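You operate a simulated robot arm through the tools that you are given. There is no shell and no other tool. Be economical: measure what you need, move in short steps, check, and stop when the job is done.

The job below is to be done with a simulated two-armed robot. You get a single attempt, and the scene is never put back.

## Task
Pick up the bottle marked "soap" from the top of the window bench with one hand, pass it to the other hand and put it on the steel top at the wall end of the sink. Put the carton marked "beads" from the top of the bench by the sink on the top of the steel cleaning bench and the carton that says "seal rings" on the middle shelf of the bench by the sink. Take the tall steel pot and put it in the floor of the sink basin. The order is free. Set down upright: bottle, carton, tall steel pot.

The check looks at the end state, three seconds after you hand in, the way a careful person would. Anything else that was tipped, shoved, dropped, spilled or broken makes it a failure. Lids that push on must go on centred and level and be pressed home; caps that screw on are set level and turned clockwise until they are tight.

## Robot
Two 6-joint arms with two-finger parallel grippers on one trunk, on a base that drives. Base frame: it is fixed to the floor where the robot stands at the start and does not move with it; the origin is under the middle of the robot, x ahead of it, y to its left, z up; the surface under the hand at the start is at about z = 860. Readings come in mm, rad, newtons and seconds.
The left shoulder is at the start at [-89, 177, 806], the right one opposite. With the tool pointing down near the work surface each hand reaches from about 100 to 700 mm from the robot's upright axis, wherever it stands, measured 20 degrees to its own side. Places, roughly: floor of the sink basin (21x21 cm) [500, 3160, 740]; middle shelf of the bench by the sink [500, 1500, 400]; small carton with a red stripe, white carton marke [500, 1750, 1000]; steel top at the wall end of the sink (20x38 cm) [500, 3440, 900]; tall steel pot (8x8x14 cm) [500, 1600, 1000]; top of the steel cleaning bench [500, -2000, 900]. Payload 1.57 kg a hand.
The tool frame of a hand sits at the grasp point between the pads (the TCP): z along the fingers, y along the line on which they close. The tips reach 30 mm beyond it. The gripper opens to 80 mm. The fingers are 17 mm wide and 12 mm thick; the gripper's body (40 by 82 mm) begins 80 mm behind the TCP.
Orientation is that of the tool frame in the base frame, as [roll, pitch, yaw] about the fixed x, y, z axes, in that order (R = Rz(yaw) Ry(pitch) Rx(roll)). With the fingers straight down and closing along the base's y, the tool's x points along the base's -x, its y along +y and its z along -z.

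## Interface
- The arms move only by the tool send_rows. It takes "left_motion", "right_motion" or both (then of equal length, played together; a hand with none holds still); each is a list of rows, each an object of numbers (a shift or turn left out is 0, a gripper value left out holds the last): "wx", "wy", "wz": the turn, a rotation vector about the tool's x, y, z in rad; "x", "y", "z": the shift along the tool's x, y, z in mm; "jaw": the finger opening in mm, from 0 to 80. In form: [{"wx": .., "wy": .., "wz": .., "x": .., "y": .., "z": .., "jaw": ..}, ...]. A call has 1 to 10 rows; each row is the pose to reach, as a shift and turn from the pose commanded when the call began, along the tool's axes at that moment. A row lasts 0.2 s, in which the tool goes at most 50 mm and 0.15 rad; a call with a longer step from one row to the next is refused whole, and so is a gripper value outside its range. A pose out of reach is approached as far as the arm can. The call stops where the force on the tool passes 40 N (or 10 N more than at its start, if that is more) or the arm is blocked; 0.2 s more then pass. Each finger travels about 72 mm/s and halts on what it meets, pressing with about 23 N; the grip force reading is that of the motor and also rises with nothing between the fingers. The clock runs only during rows and for 0.2 s after the last one: add rows that repeat a pose to give the fingers time. It gives the time, the measured TCP pose, the force on the tool (base axes), the opening and the grip force at its end, in the units of the frame above (readings bear some noise), with the torque about the TCP (base axes, N m) and any sound that the robot's microphone picked up.
- Cameras (640 x 400 px; columns grow to the right, rows downward): "scene" is now at [35.5, 7.4, 1520.8]; the picture's right is [0.12, -0.99, 0.00], its down [-0.78, -0.09, -0.61] and it looks along [0.61, 0.07, -0.79] (base axes); focal length 267 px, centre (320, 200). "left" rides on the left gripper at [72, 7, -122] in its tool frame; the picture's right is [-0.09, 1.00, 0.00], its down [-0.84, -0.08, -0.54] and it looks along [-0.54, -0.05, 0.84] (tool axes); focal length 238 px, centre (320, 200). "right" rides on the right gripper at [72, -7, -122] in its tool frame; the picture's right is [0.09, 1.00, 0.00], its down [-0.84, 0.08, -0.54] and it looks along [-0.54, 0.05, 0.84] (tool axes); focal length 238 px, centre (320, 200). There is no depth. A picture from a camera that has moved, and an enlarged one, comes with that camera's place and axes in the base frame and with its lens.
- grab_frame(camera): a new picture of that camera. No time passes.
- move_column(by): slides the trunk up (or, below 0, down) by that many mm; the arms and the scene camera ride with it, the base frame stays. It gives what a move gives, with no picture.
- drive_base(legs): drives the robot by 1 to 6 legs, each [ahead, left, turn to the left] in mm, mm and rad, along the robot's own axes; the way and the turn of a leg run together, so that a leg with both is an arc; at most 1500 mm and 3.142 rad a leg. The arms and the cameras ride along, it lands a little off, and it stops where it bumps. It gives what a move gives.
- turn_head(pan, tilt): turns the head with the scene camera to pan (to the left, within 2.496 rad either way) and tilt (down, from -0.506 to 1.204), counted from straight ahead of the robot. It gives what a move gives.
- inspect(camera, box): a new picture of the part [left, top, right, bottom] of that camera's present view, enlarged. No time passes.
- close_job(): hands the job in; it is judged then, once.

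Work in short steps. Places have to be worked out from the pictures, the camera data and where the tool is seen: move nearer, look again, correct. Check each grasp and each placing, and mend what went wrong. You have 165 turns and 122 pictures in all, those below and enlarged ones among them. Open the grippers and draw the arms clear of the work before you hand the job in, unless the task says otherwise; then end with one line.

The tools are called after ">>>" as a command line: name --argument value ..., lists and objects as JSON in quotes. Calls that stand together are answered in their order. send_rows: Moves the arms, as the interface text tells. Its arguments: {"type":"object","properties":{"left_motion":{"type":"array"},"right_motion":{"type":"array"}},"required":[]} The other tools are called the same way: move_column (by) slides the trunk up or down; drive_base (legs) drives the base; turn_head (pan, tilt) turns the head that bears the scene camera; grab_frame (camera) takes a picture; inspect (camera, box) takes an enlarged picture of a part of a camera's view; close_job () hands the job in.

At the start:

```text
t: 0.0
left_position: [535.0, 220.4, 1091.3]
left_tcp_rot: [3.141, -0.001, 3.141]
left_wrist_force: [0.1, 0.2, -0.4]
left_wrist_torque: [0.01, -0.01, 0.03]
left_finger_gap: 80.0
left_finger_force: 0.0
right_position: [432.5, -203.4, 1183.3]
right_tcp_rot: [3.141, 0.0, 3.141]
right_wrist_force: [0.5, -0.3, 0.6]
right_wrist_torque: [-0.01, -0.02, 0.04]
right_finger_gap: 80.2
right_finger_force: 0.1
trunk travel left (down, up): [-250.0, 78.0]
robot x, y, heading: [-3.4, 0.0, -0.0]
head pan, tilt: [0.117, 0.909]
```

scene: 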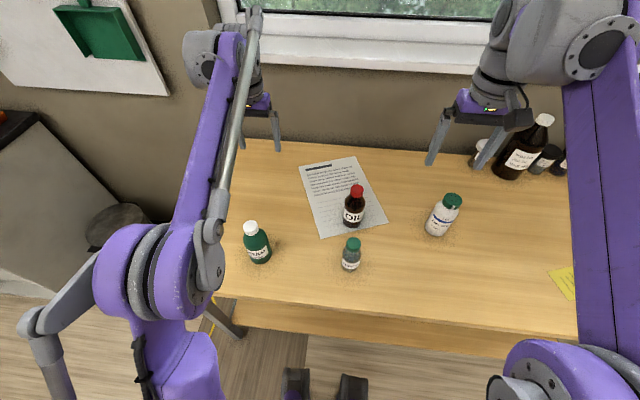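
right: 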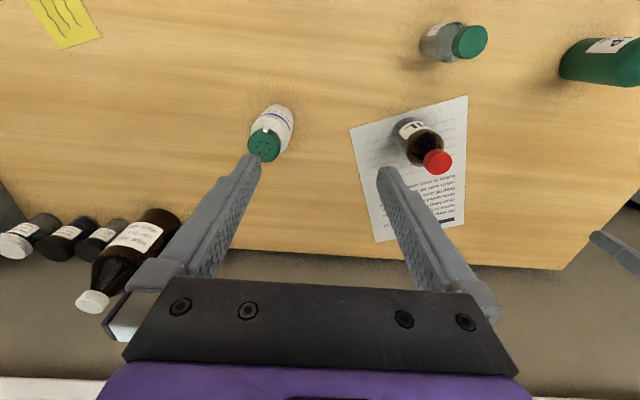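
left: 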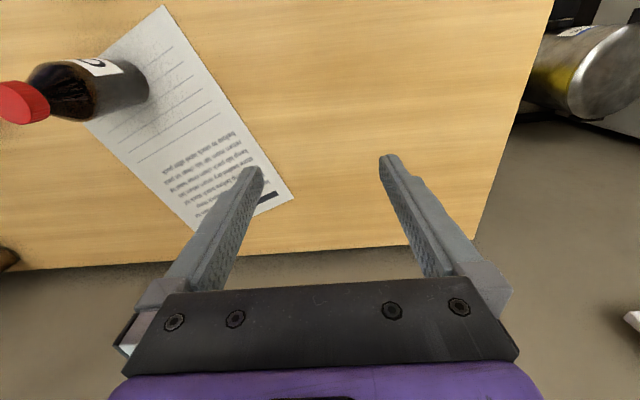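

The bench shows several bottles. I enlarge the labels to find "soap".

>>> inspect --camera "scene" --box '[230, 170, 480, 290]'

>>> inspect --camera "scene" --box '[450, 90, 600, 200]'

```text
2.56 times, centred on (355, 230) of scene
camera zoom: at [35.5, 7.4, 1520.8], right [0.12, -0.99, 0.0], down [-0.78, -0.09, -0.61], along [0.61, 0.07, -0.79], focal length 683 px, centre (230, 123)
```

zoom: 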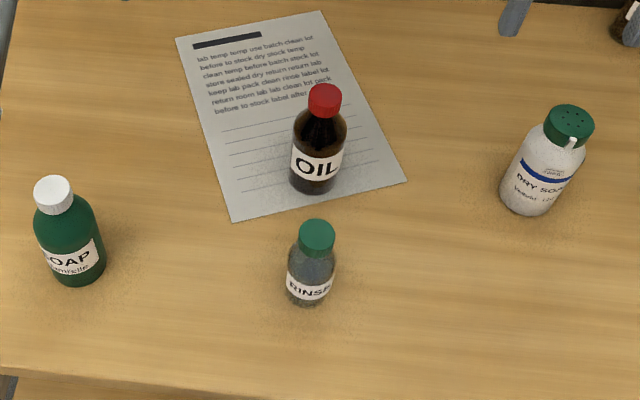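

```text
3.64 times, centred on (525, 145) of scene
camera zoom: at [35.5, 7.4, 1520.8], right [0.12, -0.99, 0.0], down [-0.78, -0.09, -0.61], along [0.61, 0.07, -0.79], focal length 970 px, centre (-426, 400)
```

zoom: 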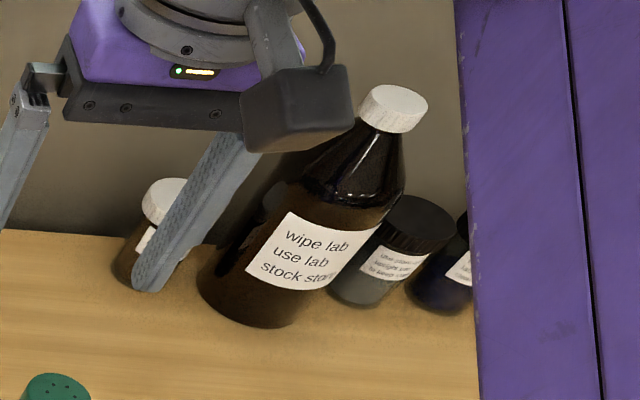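

The green bottle at about (350, 200) is the soap. Before driving, I look left to see the other stations.

>>> turn_head --pan 1.1 --tilt 0.45

>>> grab_frame --camera "scene"

```text
t: 1.2
left_position: [535.7, 218.8, 1091.5]
left_tcp_rot: [3.14, -0.001, -3.141]
left_wrist_force: [-1.1, 0.2, -0.3]
left_wrist_torque: [-0.04, -0.02, 0.0]
left_finger_gap: 80.0
left_finger_force: 0.1
right_position: [432.0, -203.0, 1183.8]
right_tcp_rot: [-3.14, 0.0, -3.14]
right_wrist_force: [0.0, -1.1, 0.6]
right_wrist_torque: [-0.02, -0.01, 0.0]
right_finger_gap: 79.9
right_finger_force: 0.2
trunk travel left (down, up): [-250.0, 78.0]
robot x, y, heading: [0.5, 0.2, -0.004]
head pan, tilt: [1.1, 0.45]
```

```text
116 pictures are left
camera scene: at [2.8, 80.5, 1559.9], right [0.89, -0.45, 0.0], down [-0.2, -0.39, -0.9], along [0.41, 0.8, -0.44], focal length 267 px, centre (320, 200)
```

scene: 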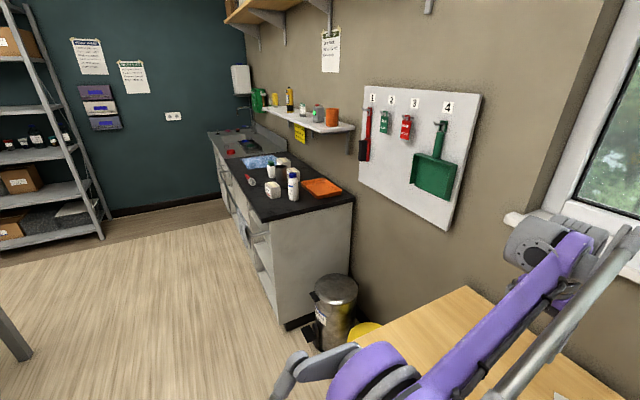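

The floor to the left is clear. I drive 190 mm left so the bottle sits in front of the robot, and point the head at it.

>>> drive_base --legs '[[0, 190, 0]]'

>>> turn_head --pan 0.0 --tilt 0.95

>>> grab_frame --camera "scene"

```text
t: 3.5
left_position: [534.1, 409.4, 1091.1]
left_tcp_rot: [3.14, 0.001, -3.138]
left_wrist_force: [0.1, 0.1, -0.5]
left_wrist_torque: [0.03, 0.01, 0.02]
left_finger_gap: 80.1
left_finger_force: 0.1
right_position: [433.5, -14.6, 1181.9]
right_tcp_rot: [-3.141, 0.0, -3.139]
right_wrist_force: [0.5, 0.3, 0.0]
right_wrist_torque: [0.0, -0.01, -0.02]
right_finger_gap: 80.1
right_finger_force: 0.1
trunk travel left (down, up): [-250.0, 78.0]
robot x, y, heading: [-1.8, 187.0, 0.001]
head pan, tilt: [1.1, 0.45]
```

```text
t: 4.8
left_position: [534.1, 409.5, 1091.0]
left_tcp_rot: [-3.141, 0.0, -3.137]
left_wrist_force: [-0.2, 0.4, -0.5]
left_wrist_torque: [-0.03, -0.05, -0.02]
left_finger_gap: 79.9
left_finger_force: 0.0
right_position: [432.8, -15.7, 1182.9]
right_tcp_rot: [-3.141, -0.001, -3.138]
right_wrist_force: [0.4, -0.5, 0.7]
right_wrist_torque: [-0.01, 0.03, 0.03]
right_finger_gap: 79.8
right_finger_force: 0.0
trunk travel left (down, up): [-250.0, 78.0]
robot x, y, heading: [1.4, 187.6, 0.003]
head pan, tilt: [0.0, 0.949]
```

```text
115 pictures are left
camera scene: at [33.4, 185.9, 1517.9], right [0.0, -1.0, 0.0], down [-0.81, 0.0, -0.58], along [0.58, 0.0, -0.81], focal length 267 px, centre (320, 200)
```

scene: 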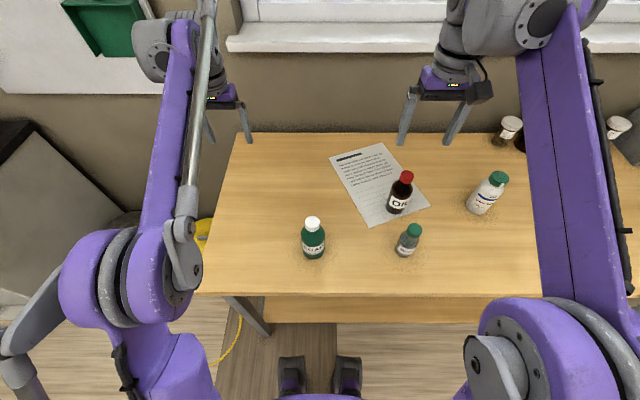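

Soap bottle judged at (346, 203), about 137 tall and 58 wide. The right hand goes behind it, tilting 45° forward with the fingers closing along y.

>>> send_rows --right_motion '[{"x": 21, "y": 22, "z": 13, "wy": -0.08}, {"x": 43, "y": 44, "z": 27, "wy": -0.16}, {"x": 64, "y": 65, "z": 40, "wy": -0.24}, {"x": 85, "y": 87, "z": 53, "wy": -0.32}, {"x": 107, "y": 109, "z": 67, "wy": -0.4}, {"x": 128, "y": 131, "z": 80, "wy": -0.48}, {"x": 149, "y": 153, "z": 93, "wy": -0.56}, {"x": 170, "y": 174, "z": 106, "wy": -0.64}, {"x": 192, "y": 196, "z": 120, "wy": -0.72}, {"x": 213, "y": 218, "z": 133, "wy": -0.785}]'

>>> grab_frame --camera "right"

>>> grab_frame --camera "scene"

```text
t: 7.0
left_position: [534.9, 408.8, 1091.4]
left_tcp_rot: [-3.141, -0.001, -3.138]
left_wrist_force: [-0.6, 0.6, -0.5]
left_wrist_torque: [0.0, 0.01, 0.01]
left_finger_gap: 80.3
left_finger_force: 0.0
right_position: [220.2, 206.5, 1048.4]
right_tcp_rot: [3.141, 0.787, -3.138]
right_wrist_force: [0.0, -0.2, 0.5]
right_wrist_torque: [-0.02, -0.01, 0.0]
right_finger_gap: 79.9
right_finger_force: 0.0
trunk travel left (down, up): [-250.0, 78.0]
robot x, y, heading: [1.2, 183.8, 0.003]
head pan, tilt: [0.0, 0.949]
```

```text
114 pictures are left
camera right: at [83.7, 197.6, 1082.8], right [-0.07, 1.0, -0.07], down [0.21, 0.08, 0.98], along [0.98, 0.05, -0.21], focal length 238 px, centre (320, 200)
```

right: 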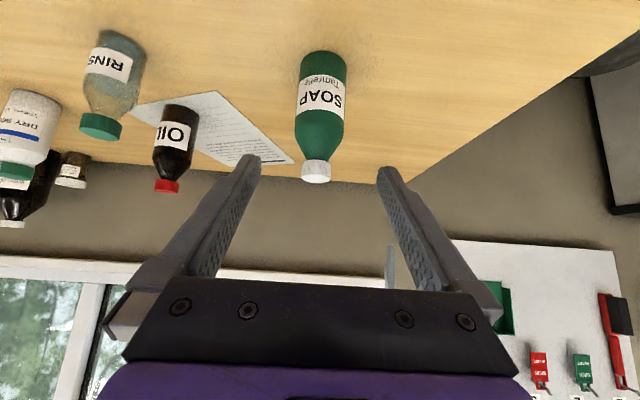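

```text
113 pictures are left
camera scene: at [33.7, 186.2, 1517.9], right [0.0, -1.0, 0.0], down [-0.81, 0.0, -0.58], along [0.58, 0.0, -0.81], focal length 267 px, centre (320, 200)
```

scene: 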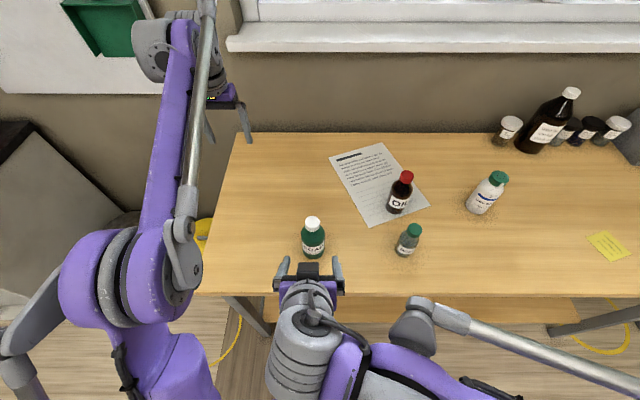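

Both views agree: bottle axis at about (344, 203). I advance the right hand along its tilted axis to grip the body at z≈903.

>>> send_rows --right_motion '[{"x": 10, "y": -3, "z": 10}, {"x": 19, "y": -3, "z": 40}, {"x": 19, "y": -3, "z": 75}, {"x": 19, "y": -3, "z": 110}, {"x": 19, "y": -3, "z": 140}, {"x": 19, "y": -3, "z": 165}, {"x": 19, "y": -3, "z": 186}, {"x": 19, "y": -3, "z": 186}]'

>>> grab_frame --camera "right"

>>> grab_frame --camera "scene"

```text
t: 8.8
left_position: [533.5, 408.9, 1091.1]
left_tcp_rot: [-3.141, 0.0, -3.138]
left_wrist_force: [-0.8, -0.8, 0.7]
left_wrist_torque: [-0.01, 0.0, 0.0]
left_finger_gap: 80.0
left_finger_force: 0.2
right_position: [338.5, 200.1, 904.0]
right_tcp_rot: [3.141, 0.788, -3.138]
right_wrist_force: [0.5, 1.2, -0.6]
right_wrist_torque: [-0.05, 0.01, 0.0]
right_finger_gap: 80.0
right_finger_force: 0.1
trunk travel left (down, up): [-250.0, 78.0]
robot x, y, heading: [-6.2, 186.2, -0.001]
head pan, tilt: [0.0, 0.949]
```

```text
112 pictures are left
camera right: at [201.8, 192.6, 938.4], right [-0.07, 1.0, -0.07], down [0.21, 0.08, 0.97], along [0.98, 0.05, -0.21], focal length 238 px, centre (320, 200)
```

right: 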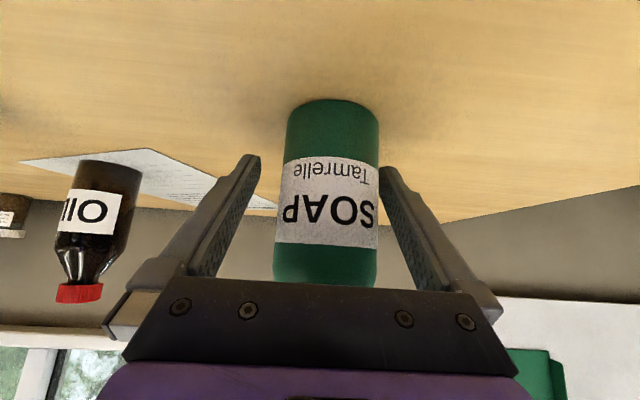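

```text
111 pictures are left
camera scene: at [33.0, 185.6, 1517.9], right [0.0, -1.0, 0.0], down [-0.81, 0.0, -0.58], along [0.58, 0.0, -0.81], focal length 267 px, centre (320, 200)
```

scene: 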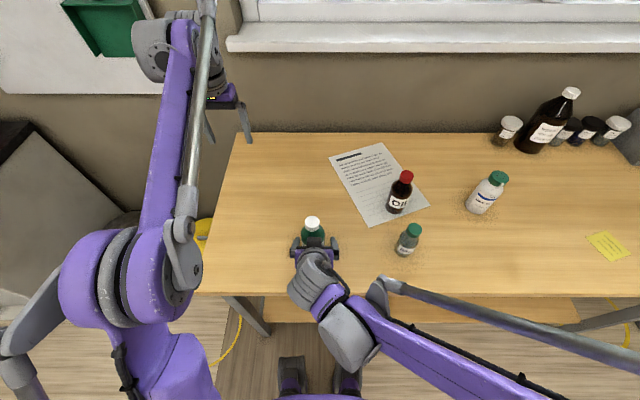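

The bottle stands between the fingers, slightly toward +y. I shift 4 mm and close, then lift a little.

>>> send_rows --right_motion '[{"y": 4}, {"y": 4, "jaw": 40}, {"y": 4, "jaw": 40}, {"y": 4, "jaw": 40}, {"y": 4, "jaw": 40}]'

>>> send_rows --right_motion '[{"x": -14, "z": -14, "jaw": 40}, {"x": -42, "z": -42}, {"x": -70, "z": -70}, {"x": -70, "z": -70}]'

>>> grab_frame --camera "scene"

>>> grab_frame --camera "right"

```text
t: 10.1
left_position: [535.6, 408.6, 1091.3]
left_tcp_rot: [3.141, 0.0, -3.138]
left_wrist_force: [0.5, 0.9, -0.9]
left_wrist_torque: [0.0, 0.0, 0.02]
left_finger_gap: 80.0
left_finger_force: 0.0
right_position: [339.1, 204.8, 904.8]
right_tcp_rot: [3.141, 0.784, -3.137]
right_wrist_force: [0.2, 0.1, 0.3]
right_wrist_torque: [-0.02, 0.02, 0.01]
right_finger_gap: 56.7
right_finger_force: 23.0
trunk travel left (down, up): [-250.0, 78.0]
robot x, y, heading: [-1.5, 186.1, 0.005]
head pan, tilt: [0.0, 0.949]
```

```text
t: 11.1
left_position: [535.7, 409.2, 1090.5]
left_tcp_rot: [3.141, 0.0, -3.138]
left_wrist_force: [0.4, -0.3, -0.2]
left_wrist_torque: [0.0, 0.01, 0.04]
left_finger_gap: 80.1
left_finger_force: 0.1
right_position: [338.5, 206.0, 1002.8]
right_tcp_rot: [-3.141, 0.786, -3.139]
right_wrist_force: [0.1, -0.4, -0.3]
right_wrist_torque: [-0.02, 0.02, 0.0]
right_finger_gap: 56.6
right_finger_force: 23.2
trunk travel left (down, up): [-250.0, 78.0]
robot x, y, heading: [0.6, 189.4, 0.007]
head pan, tilt: [0.0, 0.949]
```

```text
110 pictures are left
camera scene: at [33.6, 186.0, 1517.9], right [0.0, -1.0, 0.0], down [-0.81, 0.0, -0.58], along [0.58, 0.0, -0.81], focal length 267 px, centre (320, 200)
```

scene: 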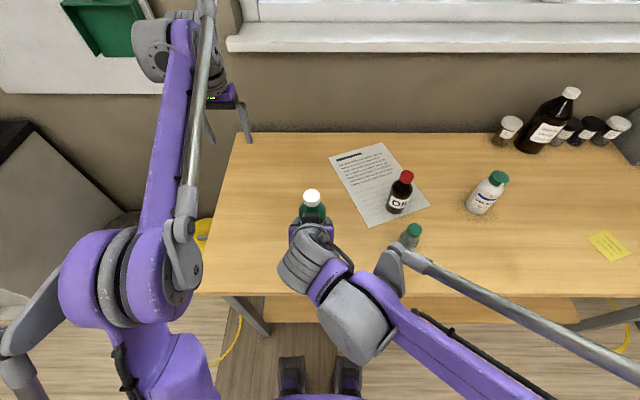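

```text
109 pictures are left
camera right: at [201.4, 196.9, 1037.8], right [-0.07, 1.0, -0.07], down [0.21, 0.08, 0.97], along [0.98, 0.05, -0.21], focal length 238 px, centre (320, 200)
```

right: 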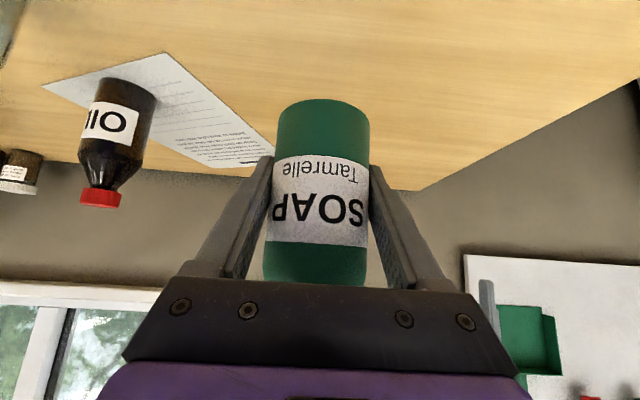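

The bottle is held with the right hand 98 mm up, its cap top at about z=1094. The left hand moves above the cap at z≈1190.

>>> send_rows --left_motion '[{"z": -40}, {"z": -80, "x": 10, "y": -10}, {"z": -100, "x": 40, "y": -43}, {"z": -100, "x": 70, "y": -75}, {"z": -100, "x": 100, "y": -107}, {"z": -100, "x": 130, "y": -139}, {"z": -100, "x": 160, "y": -171}, {"z": -100, "x": 191, "y": -203}, {"z": -100, "x": 191, "y": -203}]'

>>> grab_frame --camera "left"

>>> grab_frame --camera "scene"

```text
t: 13.1
left_position: [343.6, 203.4, 1190.1]
left_tcp_rot: [-3.141, 0.002, -3.137]
left_wrist_force: [0.2, -0.4, -0.5]
left_wrist_torque: [0.01, 0.01, 0.02]
left_finger_gap: 79.9
left_finger_force: 0.0
right_position: [337.6, 205.7, 1002.9]
right_tcp_rot: [-3.141, 0.785, -3.14]
right_wrist_force: [-0.7, -0.6, 0.4]
right_wrist_torque: [0.0, 0.01, 0.01]
right_finger_gap: 56.6
right_finger_force: 22.9
trunk travel left (down, up): [-250.0, 78.0]
robot x, y, heading: [-1.0, 185.0, 0.002]
head pan, tilt: [0.0, 0.949]
```

```text
108 pictures are left
camera left: at [271.3, 209.9, 1311.1], right [0.09, 1.0, 0.0], down [0.84, -0.07, 0.54], along [0.54, -0.05, -0.84], focal length 238 px, centre (320, 200)
```

left: 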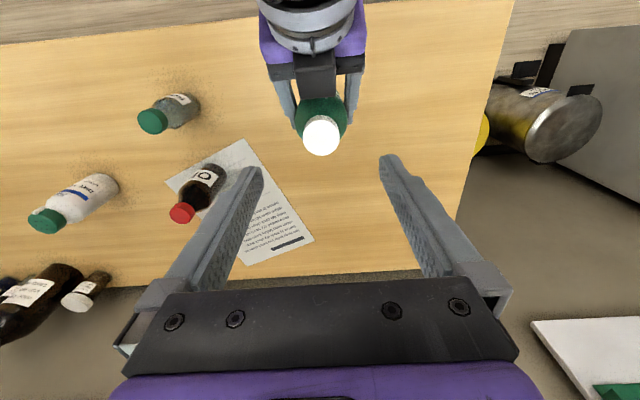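

```text
107 pictures are left
camera scene: at [34.1, 186.2, 1517.9], right [0.0, -1.0, 0.0], down [-0.81, 0.0, -0.58], along [0.58, 0.0, -0.81], focal length 267 px, centre (320, 200)
```

scene: 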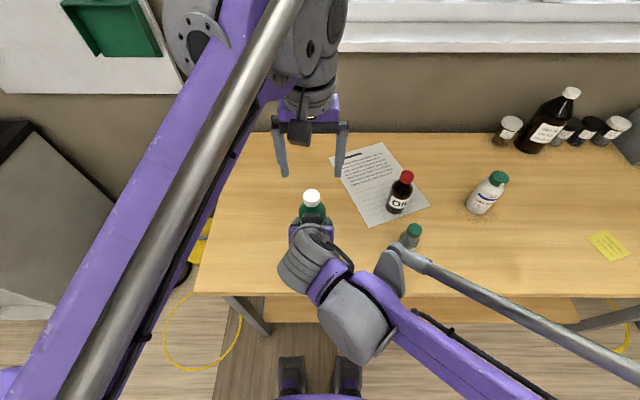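

The cap is centred at about (342, 204) and top z≈1096 in both views. I lower the left hand 86 mm around the cap and look before closing.

>>> send_rows --left_motion '[{"x": 2, "z": 25}, {"x": 2, "z": 50}, {"x": 2, "z": 70}, {"x": 2, "z": 86}, {"x": 2, "z": 86}]'

>>> grab_frame --camera "left"

>>> inspect --camera "scene" --box '[240, 120, 400, 280]'

```text
t: 14.2
left_position: [341.9, 205.9, 1104.3]
left_tcp_rot: [3.141, -0.001, -3.138]
left_wrist_force: [-0.8, 0.3, 0.2]
left_wrist_torque: [0.02, 0.03, 0.02]
left_finger_gap: 79.9
left_finger_force: 0.0
right_position: [338.4, 204.7, 1003.9]
right_tcp_rot: [-3.141, 0.785, -3.138]
right_wrist_force: [-0.5, -0.5, -0.3]
right_wrist_torque: [-0.02, 0.0, 0.0]
right_finger_gap: 56.8
right_finger_force: 22.8
trunk travel left (down, up): [-250.0, 78.0]
robot x, y, heading: [3.5, 191.8, 0.006]
head pan, tilt: [0.0, 0.949]
```

```text
106 pictures are left
camera left: at [268.8, 211.7, 1226.4], right [0.09, 1.0, 0.0], down [0.84, -0.07, 0.54], along [0.54, -0.05, -0.84], focal length 238 px, centre (320, 200)
```

left: 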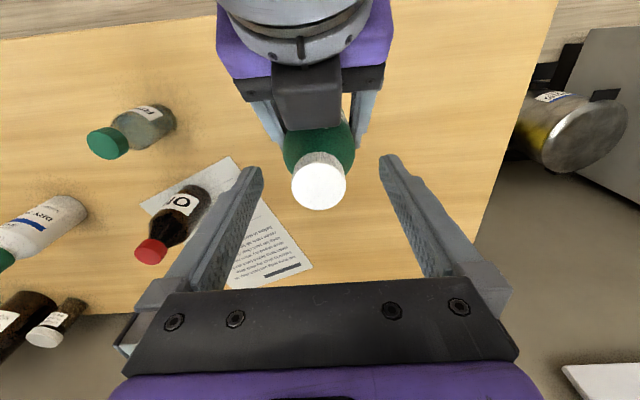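

```text
2.50 times, centred on (320, 200) of scene
camera zoom: at [33.4, 185.8, 1517.9], right [0.0, -1.0, 0.0], down [-0.81, 0.0, -0.58], along [0.58, 0.0, -0.81], focal length 667 px, centre (320, 200)
```

zoom: 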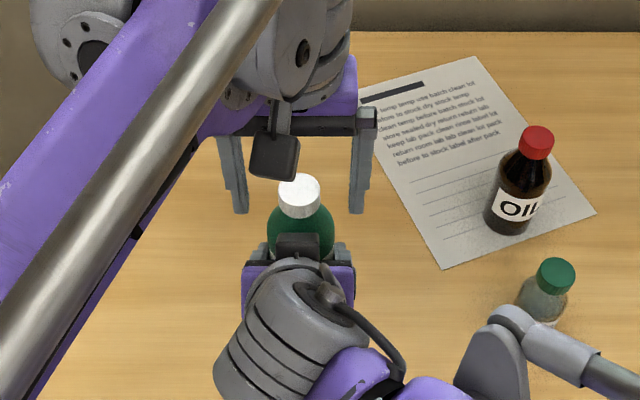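

The cap is centred in y, its top some 15 mm below the TCP. I go 9 mm lower and close the left hand on the cap while the right still holds.

>>> send_rows --left_motion '[{"z": 9}, {"z": 9, "jaw": 60}, {"z": 9, "jaw": 40}, {"z": 9, "jaw": 20}, {"z": 9, "jaw": 20}, {"z": 9, "jaw": 20}]'

>>> grab_frame --camera "left"

```text
t: 15.7
left_position: [342.0, 204.3, 1097.6]
left_tcp_rot: [3.141, -0.002, -3.14]
left_wrist_force: [-0.7, -4.3, 11.6]
left_wrist_torque: [-0.21, 0.07, 0.01]
left_finger_gap: 39.8
left_finger_force: 22.7
right_position: [338.2, 204.0, 1002.0]
right_tcp_rot: [3.14, 0.787, -3.137]
right_wrist_force: [0.5, 5.1, -12.2]
right_wrist_torque: [-0.21, 0.05, 0.02]
right_finger_gap: 56.7
right_finger_force: 23.4
trunk travel left (down, up): [-250.0, 78.0]
robot x, y, heading: [0.9, 189.7, 0.003]
head pan, tilt: [0.0, 0.949]
```

```text
104 pictures are left
camera left: at [269.0, 211.2, 1218.1], right [0.09, 1.0, 0.0], down [0.84, -0.07, 0.54], along [0.54, -0.05, -0.84], focal length 238 px, centre (320, 200)
```

left: 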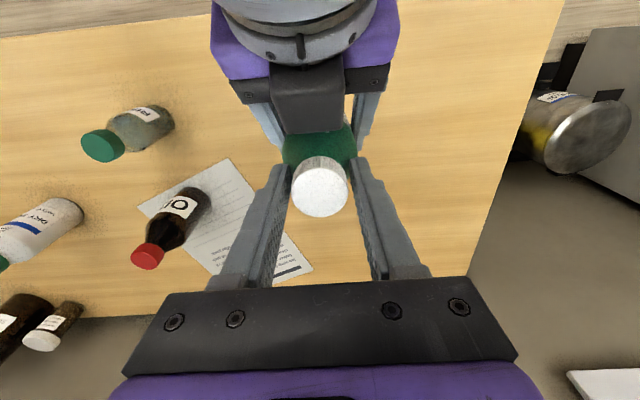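

The gap of 39.8 and the upward force show the tips squeezed on the bottle's shoulder. I reopen a bit, rise 9 mm and close again on the cap only.

>>> send_rows --left_motion '[{"jaw": 60}, {"jaw": 60, "z": -9}, {"z": -9, "jaw": 40}, {"z": -9, "jaw": 20}, {"z": -9, "jaw": 20}, {"z": -9, "jaw": 20}]'

>>> inspect --camera "left" --box '[220, 100, 420, 260]'

```text
t: 17.1
left_position: [341.9, 204.9, 1106.5]
left_tcp_rot: [-3.141, 0.0, -3.138]
left_wrist_force: [-0.7, -0.2, 2.4]
left_wrist_torque: [-0.06, 0.04, 0.03]
left_finger_gap: 31.1
left_finger_force: 23.0
right_position: [337.7, 204.6, 1004.1]
right_tcp_rot: [3.142, 0.785, -3.14]
right_wrist_force: [-1.0, 1.4, -3.4]
right_wrist_torque: [-0.07, 0.05, -0.04]
right_finger_gap: 56.7
right_finger_force: 22.7
trunk travel left (down, up): [-250.0, 78.0]
robot x, y, heading: [-0.5, 188.0, 0.002]
head pan, tilt: [0.0, 0.949]
```

```text
2.50 times, centred on (320, 180) of left
camera zoom: at [269.1, 211.1, 1226.5], right [0.09, 1.0, 0.0], down [0.84, -0.07, 0.54], along [0.54, -0.05, -0.84], focal length 596 px, centre (320, 250)
```

zoom: 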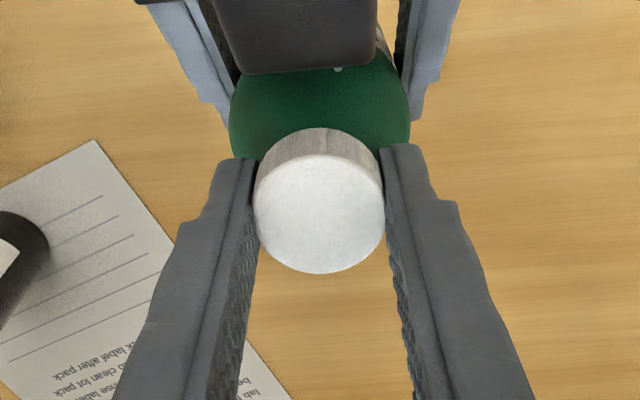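

The cap is gripped at 31 mm, level. Now I open the right hand and draw it back along its axis.

>>> send_rows --right_motion '[{"jaw": 80}, {"jaw": 80}, {"jaw": 80}, {"jaw": 80, "z": -20}, {"z": -50}, {"z": -90}, {"z": -130}, {"z": -130}]'

>>> grab_frame --camera "right"

>>> grab_frame --camera "scene"

```text
t: 18.9
left_position: [342.2, 204.1, 1105.2]
left_tcp_rot: [-3.141, 0.0, -3.139]
left_wrist_force: [-0.2, -0.2, -0.6]
left_wrist_torque: [-0.01, -0.03, 0.0]
left_finger_gap: 31.1
left_finger_force: 22.9
right_position: [243.8, 206.0, 1096.2]
right_tcp_rot: [3.142, 0.786, -3.136]
right_wrist_force: [0.2, 0.7, 0.9]
right_wrist_torque: [0.03, -0.05, -0.03]
right_finger_gap: 79.9
right_finger_force: 0.1
trunk travel left (down, up): [-250.0, 78.0]
robot x, y, heading: [-0.2, 187.2, 0.002]
head pan, tilt: [0.0, 0.949]
```

```text
102 pictures are left
camera right: at [107.6, 197.7, 1130.0], right [-0.07, 1.0, -0.07], down [0.21, 0.08, 0.97], along [0.98, 0.05, -0.21], focal length 238 px, centre (320, 200)
```

right: 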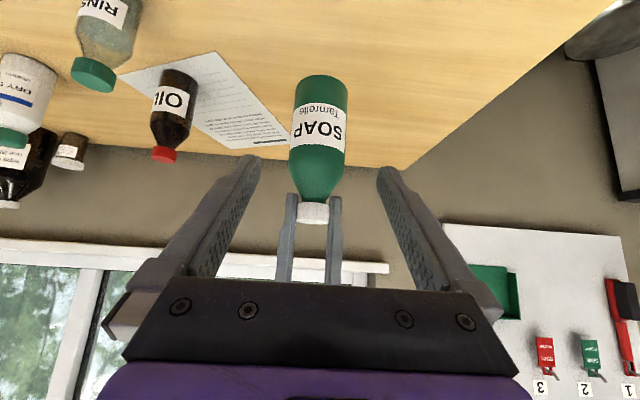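

```text
101 pictures are left
camera scene: at [33.6, 186.2, 1517.9], right [0.0, -1.0, 0.0], down [-0.81, 0.0, -0.58], along [0.58, 0.0, -0.81], focal length 267 px, centre (320, 200)
```

scene: 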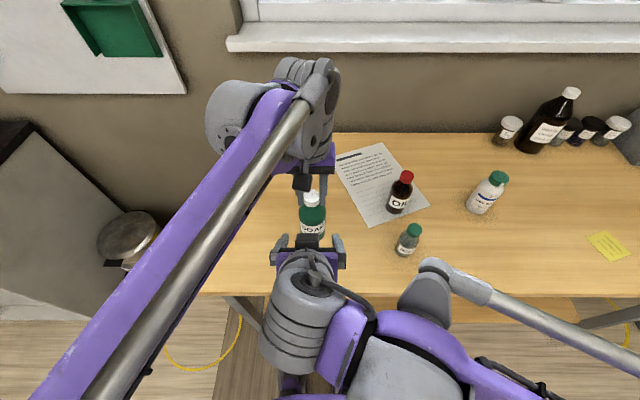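

The handover worked: the left hand holds the bottle by the cap, upright, bottom ≈146 below its TCP. I bring the right hand back to its own side and upright, and look left with the head.

>>> send_rows --right_motion '[{"x": -6, "y": -30, "z": -6, "wy": 0.11}, {"x": -12, "y": -60, "z": -12, "wy": 0.23}, {"x": -18, "y": -90, "z": -18, "wy": 0.35}, {"x": -24, "y": -120, "z": -24, "wy": 0.47}, {"x": -30, "y": -150, "z": -30, "wy": 0.59}, {"x": -36, "y": -180, "z": -36, "wy": 0.7}, {"x": -42, "y": -210, "z": -42, "wy": 0.785}]'

>>> drive_base --legs '[[-320, 0, 0], [0, 1300, 0]]'

>>> turn_head --pan 0.5 --tilt 0.7

>>> grab_frame --camera "scene"

```text
t: 20.4
left_position: [342.6, 204.9, 1105.3]
left_tcp_rot: [-3.14, -0.001, -3.138]
left_wrist_force: [-0.4, -0.5, -0.4]
left_wrist_torque: [0.0, -0.02, -0.03]
left_finger_gap: 31.1
left_finger_force: 22.7
right_position: [246.8, -5.9, 1154.6]
right_tcp_rot: [3.14, -0.003, -3.138]
right_wrist_force: [0.8, 0.1, -0.4]
right_wrist_torque: [-0.01, 0.03, 0.01]
right_finger_gap: 80.1
right_finger_force: 0.0
trunk travel left (down, up): [-250.0, 78.0]
robot x, y, heading: [-1.2, 183.8, 0.005]
head pan, tilt: [0.0, 0.949]
```

```text
t: 33.9
left_position: [9.5, 1519.3, 1105.4]
left_tcp_rot: [-3.141, 0.0, -3.132]
left_wrist_force: [0.5, 0.2, 0.5]
left_wrist_torque: [0.03, 0.01, 0.01]
left_finger_gap: 30.8
left_finger_force: 22.9
right_position: [-85.5, 1307.8, 1153.5]
right_tcp_rot: [3.141, 0.0, -3.132]
right_wrist_force: [-0.5, 0.6, 0.4]
right_wrist_torque: [0.01, -0.01, -0.03]
right_finger_gap: 79.9
right_finger_force: 0.0
trunk travel left (down, up): [-250.0, 78.0]
robot x, y, heading: [-335.3, 1496.8, 0.01]
head pan, tilt: [0.0, 0.949]
```

```text
t: 34.9
left_position: [9.0, 1519.9, 1105.5]
left_tcp_rot: [-3.142, 0.0, -3.133]
left_wrist_force: [-0.2, -0.3, -0.4]
left_wrist_torque: [-0.01, -0.01, -0.05]
left_finger_gap: 31.0
left_finger_force: 22.9
right_position: [-85.8, 1309.3, 1155.2]
right_tcp_rot: [-3.141, 0.0, -3.133]
right_wrist_force: [0.2, 0.4, 0.0]
right_wrist_torque: [0.01, -0.01, -0.02]
right_finger_gap: 80.1
right_finger_force: 0.1
trunk travel left (down, up): [-250.0, 78.0]
robot x, y, heading: [-334.3, 1500.6, 0.011]
head pan, tilt: [0.499, 0.7]
```

```text
100 pictures are left
camera scene: at [-298.3, 1539.5, 1537.7], right [0.49, -0.87, 0.0], down [-0.56, -0.31, -0.76], along [0.67, 0.37, -0.64], focal length 267 px, centre (320, 200)
```

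scene: 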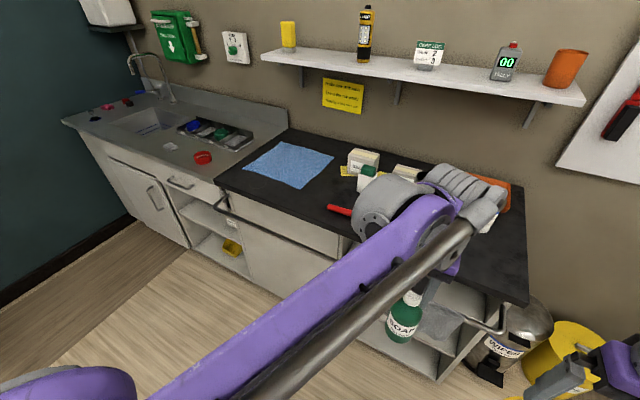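

The sink is further left. I drive another 1450 mm along and look at the sink top.

>>> drive_base --legs '[[0, 1450, 0]]'

>>> turn_head --pan 0.35 --tilt 0.7

>>> grab_frame --camera "scene"

```text
t: 47.7
left_position: [-2.4, 2958.7, 1104.9]
left_tcp_rot: [-3.14, 0.0, -3.135]
left_wrist_force: [0.1, 0.3, -1.3]
left_wrist_torque: [0.01, 0.04, 0.02]
left_finger_gap: 31.0
left_finger_force: 23.4
right_position: [-97.4, 2748.5, 1154.5]
right_tcp_rot: [3.141, 0.001, -3.135]
right_wrist_force: [0.2, 0.1, -0.6]
right_wrist_torque: [-0.01, 0.01, -0.01]
right_finger_gap: 80.2
right_finger_force: 0.1
trunk travel left (down, up): [-250.0, 78.0]
robot x, y, heading: [-347.0, 2938.4, 0.006]
head pan, tilt: [0.499, 0.7]
```

```text
t: 48.4
left_position: [-2.7, 2958.9, 1105.3]
left_tcp_rot: [-3.141, 0.0, -3.135]
left_wrist_force: [0.2, 0.3, -0.8]
left_wrist_torque: [0.01, 0.0, 0.0]
left_finger_gap: 30.8
left_finger_force: 22.7
right_position: [-96.8, 2748.8, 1154.9]
right_tcp_rot: [-3.141, -0.001, -3.135]
right_wrist_force: [-0.6, -0.6, -0.7]
right_wrist_torque: [-0.05, 0.01, 0.0]
right_finger_gap: 79.6
right_finger_force: 0.1
trunk travel left (down, up): [-250.0, 78.0]
robot x, y, heading: [-343.6, 2941.5, 0.008]
head pan, tilt: [0.351, 0.7]
```

```text
99 pictures are left
camera scene: at [-304.4, 2968.5, 1537.7], right [0.35, -0.94, 0.0], down [-0.6, -0.23, -0.76], along [0.72, 0.27, -0.64], focal length 267 px, centre (320, 200)
```

scene: 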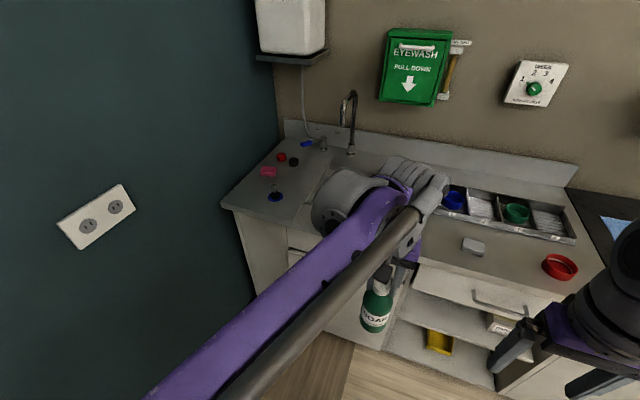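

The steel end top lies around x 300–680, y 3340–3570 with a few small items on it; a free spot is near (480, 3430). I raise the trunk a bit and drive closer.

>>> move_column --by 60

>>> drive_base --legs '[[355, 30, 0]]'

>>> turn_head --pan 0.6 --tilt 0.8

>>> grab_frame --camera "scene"

>>> grab_frame --camera "left"

```text
t: 49.4
left_position: [-2.4, 2959.9, 1164.8]
left_tcp_rot: [-3.141, 0.001, -3.134]
left_wrist_force: [-0.4, -0.2, -1.2]
left_wrist_torque: [0.01, -0.01, -0.01]
left_finger_gap: 30.7
left_finger_force: 23.1
right_position: [-97.5, 2749.1, 1214.9]
right_tcp_rot: [3.141, 0.0, -3.135]
right_wrist_force: [0.1, 0.1, 0.0]
right_wrist_torque: [-0.01, 0.01, 0.04]
right_finger_gap: 80.0
right_finger_force: 0.1
trunk travel left (down, up): [-310.0, 18.0]
robot x, y, heading: [-347.9, 2940.2, 0.01]
head pan, tilt: [0.351, 0.7]
```

```text
t: 51.7
left_position: [351.9, 2992.5, 1164.5]
left_tcp_rot: [3.141, -0.001, -3.134]
left_wrist_force: [0.3, 1.2, -0.1]
left_wrist_torque: [0.02, 0.0, -0.01]
left_finger_gap: 30.6
left_finger_force: 23.2
right_position: [257.2, 2781.8, 1214.3]
right_tcp_rot: [3.141, 0.0, -3.135]
right_wrist_force: [0.6, 0.1, 0.3]
right_wrist_torque: [0.01, 0.02, -0.01]
right_finger_gap: 80.1
right_finger_force: 0.0
trunk travel left (down, up): [-310.0, 18.0]
robot x, y, heading: [13.6, 2970.9, 0.005]
head pan, tilt: [0.351, 0.7]
```

```text
t: 52.4
left_position: [351.1, 2990.4, 1164.5]
left_tcp_rot: [3.141, -0.001, -3.134]
left_wrist_force: [-0.5, -0.1, -0.8]
left_wrist_torque: [0.0, 0.02, 0.0]
left_finger_gap: 30.8
left_finger_force: 23.3
right_position: [257.3, 2781.6, 1214.3]
right_tcp_rot: [-3.142, 0.0, -3.134]
right_wrist_force: [-0.3, 0.4, 0.2]
right_wrist_torque: [0.01, 0.0, -0.03]
right_finger_gap: 79.8
right_finger_force: 0.0
trunk travel left (down, up): [-310.0, 18.0]
robot x, y, heading: [12.8, 2974.9, 0.009]
head pan, tilt: [0.6, 0.799]
```

```text
98 pictures are left
camera scene: at [35.0, 3016.8, 1595.1], right [0.57, -0.82, 0.0], down [-0.59, -0.41, -0.7], along [0.57, 0.4, -0.72], focal length 267 px, centre (320, 200)
```

scene: 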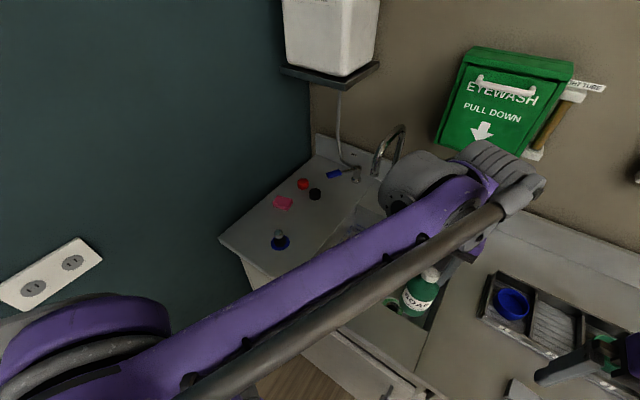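

```text
97 pictures are left
camera left: at [279.1, 2997.5, 1286.5], right [0.08, 1.0, 0.0], down [0.84, -0.07, 0.54], along [0.54, -0.05, -0.84], focal length 238 px, centre (320, 200)
```

left: 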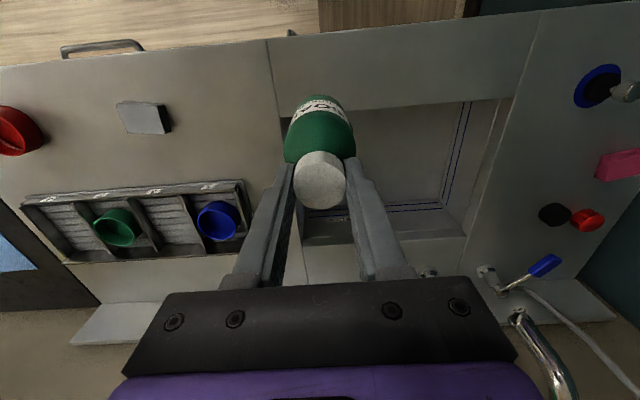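

The spot (485, 3410) is about 100 mm clear of every small item. I carry the bottle over there at height.

>>> send_rows --left_motion '[{"x": -13, "y": 42}, {"x": -27, "y": 84}, {"x": -40, "y": 126}, {"x": -54, "y": 168}, {"x": -67, "y": 210}, {"x": -80, "y": 252}, {"x": -94, "y": 294}, {"x": -107, "y": 336}, {"x": -120, "y": 378}, {"x": -134, "y": 419}]'

>>> grab_frame --camera "left"

>>> grab_frame --camera "scene"

```text
t: 54.6
left_position: [482.3, 3412.9, 1165.4]
left_tcp_rot: [-3.14, 0.0, -3.134]
left_wrist_force: [-0.2, 0.6, -0.2]
left_wrist_torque: [0.0, -0.03, 0.01]
left_finger_gap: 30.8
left_finger_force: 23.1
right_position: [257.8, 2781.4, 1214.0]
right_tcp_rot: [-3.139, 0.001, -3.137]
right_wrist_force: [-0.5, 0.1, 0.3]
right_wrist_torque: [-0.04, 0.0, 0.01]
right_finger_gap: 79.9
right_finger_force: 0.1
trunk travel left (down, up): [-310.0, 18.0]
robot x, y, heading: [6.5, 2969.3, 0.009]
head pan, tilt: [0.6, 0.799]
```

```text
96 pictures are left
camera left: at [410.1, 3420.1, 1286.4], right [0.09, 1.0, 0.0], down [0.84, -0.07, 0.54], along [0.54, -0.05, -0.84], focal length 238 px, centre (320, 200)
```

left: 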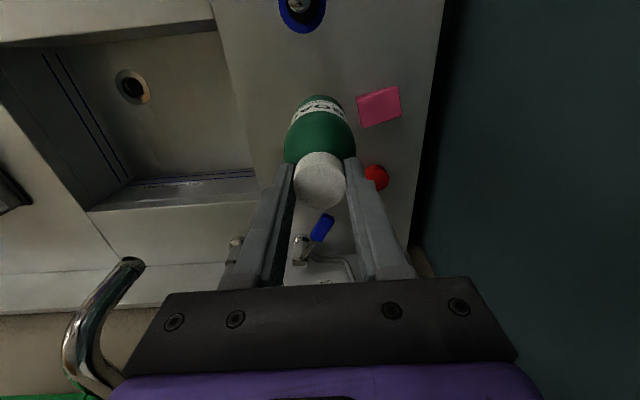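

```text
95 pictures are left
camera scene: at [35.8, 3018.5, 1595.0], right [0.57, -0.82, 0.0], down [-0.59, -0.41, -0.7], along [0.57, 0.4, -0.72], focal length 267 px, centre (320, 200)
```

scene: 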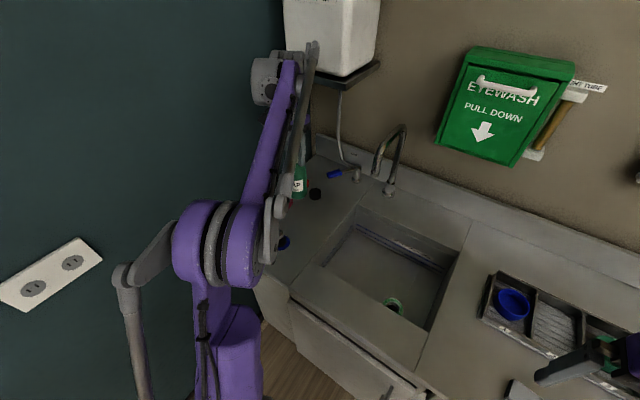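

The drop spot under the bottle is free (pink item ~90 mm off). I lower to about 15 mm above the surface first.

>>> send_rows --left_motion '[{"z": 25}, {"z": 50}, {"z": 75}, {"z": 95}, {"z": 104}, {"z": 104}]'

>>> grab_frame --camera "left"

```text
t: 56.0
left_position: [481.8, 3411.9, 1061.1]
left_tcp_rot: [-3.142, 0.001, -3.135]
left_wrist_force: [0.3, -0.1, 0.5]
left_wrist_torque: [0.03, 0.01, -0.01]
left_finger_gap: 31.0
left_finger_force: 22.6
right_position: [257.0, 2781.4, 1215.0]
right_tcp_rot: [-3.141, 0.0, -3.135]
right_wrist_force: [1.2, -0.4, -0.3]
right_wrist_torque: [0.02, -0.01, 0.03]
right_finger_gap: 80.2
right_finger_force: 0.1
trunk travel left (down, up): [-310.0, 18.0]
robot x, y, heading: [8.6, 2973.3, 0.007]
head pan, tilt: [0.6, 0.799]
```

```text
94 pictures are left
camera left: at [409.2, 3417.0, 1182.1], right [0.08, 1.0, 0.0], down [0.84, -0.07, 0.54], along [0.54, -0.05, -0.84], focal length 238 px, centre (320, 200)
```

left: 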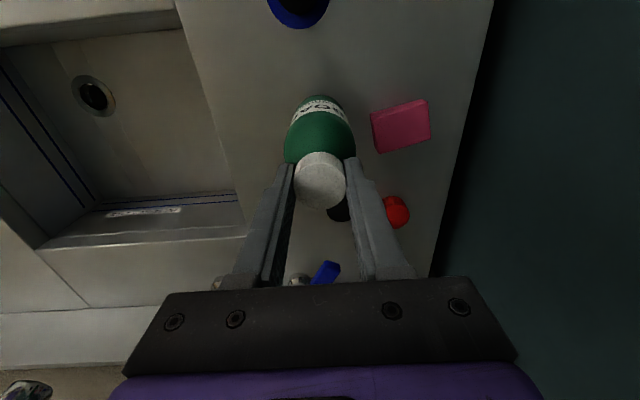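

Still clear. I lower in small steps until contact.

>>> send_rows --left_motion '[{"z": 4}, {"z": 8}, {"z": 10}, {"z": 12}, {"z": 13}, {"z": 13}]'

```text
t: 57.4
left_position: [481.0, 3412.4, 1048.7]
left_tcp_rot: [-3.142, 0.001, -3.137]
left_wrist_force: [-0.5, 0.4, -0.1]
left_wrist_torque: [-0.01, 0.01, 0.01]
left_finger_gap: 30.7
left_finger_force: 22.4
right_position: [257.4, 2781.0, 1215.4]
right_tcp_rot: [3.141, -0.001, -3.135]
right_wrist_force: [-0.4, -0.2, -0.2]
right_wrist_torque: [-0.03, -0.01, 0.01]
right_finger_gap: 80.0
right_finger_force: 0.1
trunk travel left (down, up): [-310.0, 18.0]
robot x, y, heading: [9.7, 2972.6, 0.009]
head pan, tilt: [0.6, 0.799]
```

No contact yet; I continue down in 2 mm steps.

>>> send_rows --left_motion '[{"z": 2}, {"z": 4}, {"z": 5}, {"z": 5}]'

```text
t: 58.4
left_position: [480.4, 3411.0, 1045.1]
left_tcp_rot: [3.141, 0.003, -3.135]
left_wrist_force: [2.9, 5.0, 36.2]
left_wrist_torque: [0.37, -0.27, 0.01]
left_finger_gap: 30.8
left_finger_force: 22.7
right_position: [256.0, 2778.0, 1215.3]
right_tcp_rot: [3.14, 0.001, -3.135]
right_wrist_force: [-0.5, 0.5, 0.1]
right_wrist_torque: [-0.01, 0.01, -0.05]
right_finger_gap: 80.1
right_finger_force: 0.1
trunk travel left (down, up): [-310.0, 18.0]
robot x, y, heading: [7.9, 2972.6, 0.003]
head pan, tilt: [0.6, 0.799]
```

Contact with 36 N. I ease up 2 mm, release, and lift away.

>>> send_rows --left_motion '[{"z": -2}, {"z": -2, "jaw": 80}, {"z": -2, "jaw": 80}, {"z": -2, "jaw": 80}, {"z": -30}, {"z": -70}, {"z": -120}, {"z": -120}]'

>>> grab_frame --camera "left"

```text
t: 60.2
left_position: [483.0, 3412.5, 1163.7]
left_tcp_rot: [-3.141, 0.0, -3.135]
left_wrist_force: [0.3, -0.7, -0.5]
left_wrist_torque: [0.01, 0.02, 0.01]
left_finger_gap: 79.9
left_finger_force: 0.0
right_position: [256.3, 2781.2, 1214.7]
right_tcp_rot: [3.141, 0.0, -3.134]
right_wrist_force: [-0.6, 0.3, -0.3]
right_wrist_torque: [-0.01, -0.02, 0.01]
right_finger_gap: 80.1
right_finger_force: 0.1
trunk travel left (down, up): [-310.0, 18.0]
robot x, y, heading: [11.4, 2969.3, 0.007]
head pan, tilt: [0.6, 0.799]
```

```text
93 pictures are left
camera left: at [410.3, 3418.5, 1285.4], right [0.08, 1.0, 0.0], down [0.84, -0.07, 0.54], along [0.54, -0.05, -0.84], focal length 238 px, centre (320, 200)
```

left: 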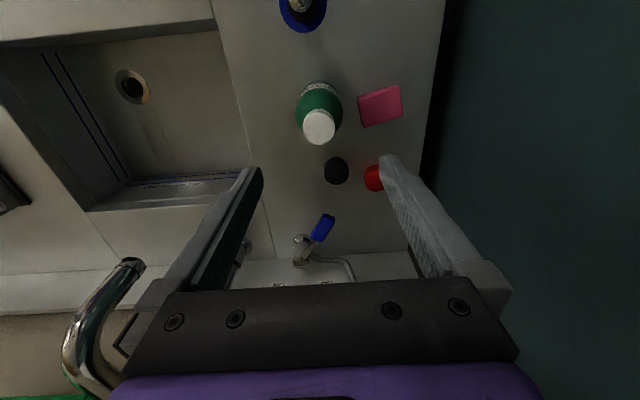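

The bottle stands upright. I bring the left hand back in front and look at the basin for the pot's place.

>>> send_rows --left_motion '[{"x": 13, "y": -42}, {"x": 27, "y": -84}, {"x": 40, "y": -126}, {"x": 54, "y": -168}, {"x": 67, "y": -210}, {"x": 80, "y": -252}, {"x": 94, "y": -294}, {"x": 107, "y": -336}, {"x": 120, "y": -378}, {"x": 134, "y": -400}]'

>>> grab_frame --camera "left"

```text
t: 62.4
left_position: [349.2, 3011.8, 1162.8]
left_tcp_rot: [-3.141, 0.001, -3.136]
left_wrist_force: [-0.6, 0.2, 0.0]
left_wrist_torque: [0.02, 0.01, 0.01]
left_finger_gap: 80.0
left_finger_force: 0.1
right_position: [257.1, 2780.4, 1215.0]
right_tcp_rot: [-3.141, 0.002, -3.134]
right_wrist_force: [0.6, 0.6, 0.0]
right_wrist_torque: [0.02, -0.02, -0.02]
right_finger_gap: 80.0
right_finger_force: 0.0
trunk travel left (down, up): [-310.0, 18.0]
robot x, y, heading: [9.7, 2971.0, 0.004]
head pan, tilt: [0.6, 0.799]
```

```text
92 pictures are left
camera left: at [276.1, 3017.3, 1283.9], right [0.08, 1.0, 0.0], down [0.84, -0.07, 0.54], along [0.54, -0.05, -0.84], focal length 238 px, centre (320, 200)
```

left: 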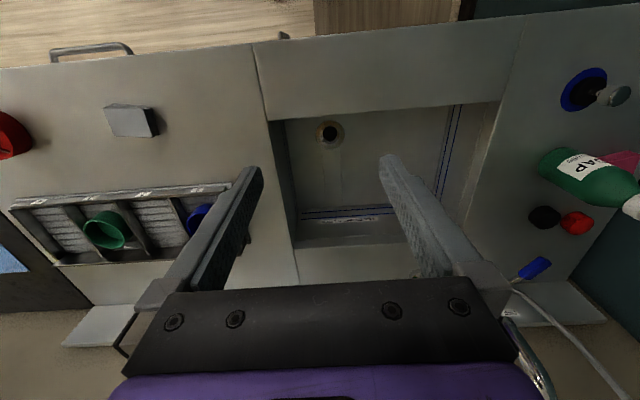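

The basin opening spans about x 367–636, y 2930–3289, drain near (445, 3024), so (500, 3160) is free floor. I back off and drive to the bench by the sink.

>>> drive_base --legs '[[-330, 0, 0], [0, -1350, 0]]'

>>> turn_head --pan 0.1 --tilt 0.75

>>> grab_frame --camera "scene"

```text
t: 76.0
left_position: [47.8, 1698.8, 1163.2]
left_tcp_rot: [3.14, 0.0, -3.105]
left_wrist_force: [0.6, 0.0, -0.7]
left_wrist_torque: [-0.01, -0.02, -0.01]
left_finger_gap: 80.1
left_finger_force: 0.1
right_position: [-37.8, 1464.6, 1214.9]
right_tcp_rot: [3.141, -0.001, -3.105]
right_wrist_force: [-0.4, 0.5, 0.7]
right_wrist_torque: [0.03, 0.01, 0.03]
right_finger_gap: 79.9
right_finger_force: 0.0
trunk travel left (down, up): [-310.0, 18.0]
robot x, y, heading: [-290.2, 1648.7, 0.036]
head pan, tilt: [0.6, 0.799]
```

```text
t: 76.9
left_position: [48.5, 1698.4, 1162.6]
left_tcp_rot: [3.139, 0.0, -3.103]
left_wrist_force: [1.0, -1.4, 0.4]
left_wrist_torque: [-0.01, -0.02, -0.02]
left_finger_gap: 80.1
left_finger_force: 0.0
right_position: [-38.2, 1464.5, 1215.5]
right_tcp_rot: [-3.14, -0.001, -3.104]
right_wrist_force: [-0.5, -0.3, -0.1]
right_wrist_torque: [0.01, 0.01, -0.01]
right_finger_gap: 79.7
right_finger_force: 0.0
trunk travel left (down, up): [-310.0, 18.0]
robot x, y, heading: [-292.6, 1650.3, 0.034]
head pan, tilt: [0.099, 0.75]
```

```text
91 pictures are left
camera scene: at [-249.7, 1657.0, 1599.0], right [0.14, -0.99, 0.0], down [-0.68, -0.09, -0.73], along [0.72, 0.1, -0.68], focal length 267 px, centre (320, 200)
```

scene: 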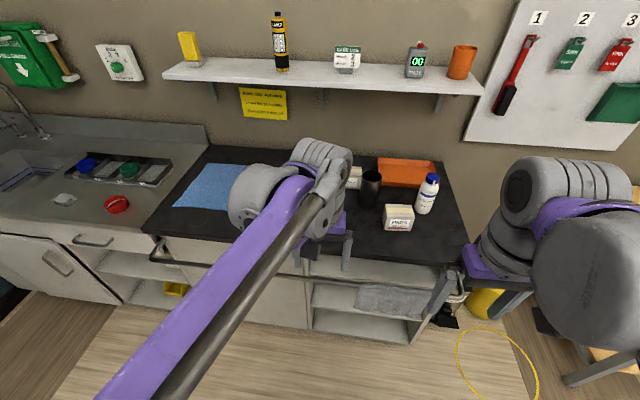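

The pot appears to be the dark steel cup near (490, 1560). I enlarge this area to read the carton labels.

>>> inspect --camera "scene" --box '[330, 150, 460, 250]'

```text
4.00 times, centred on (395, 200) of scene
camera zoom: at [-249.7, 1657.0, 1599.0], right [0.14, -0.99, 0.0], down [-0.68, -0.09, -0.73], along [0.72, 0.1, -0.68], focal length 1067 px, centre (20, 200)
```

zoom: 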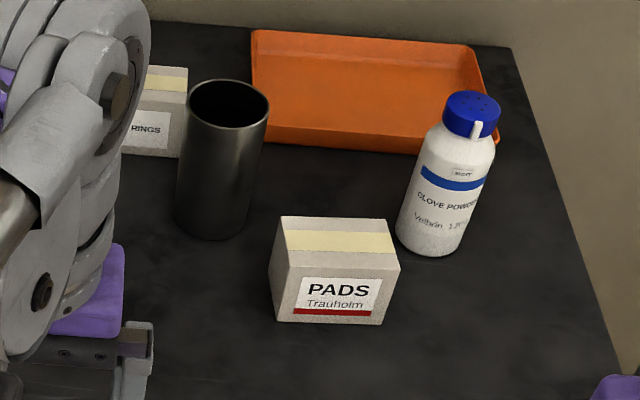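

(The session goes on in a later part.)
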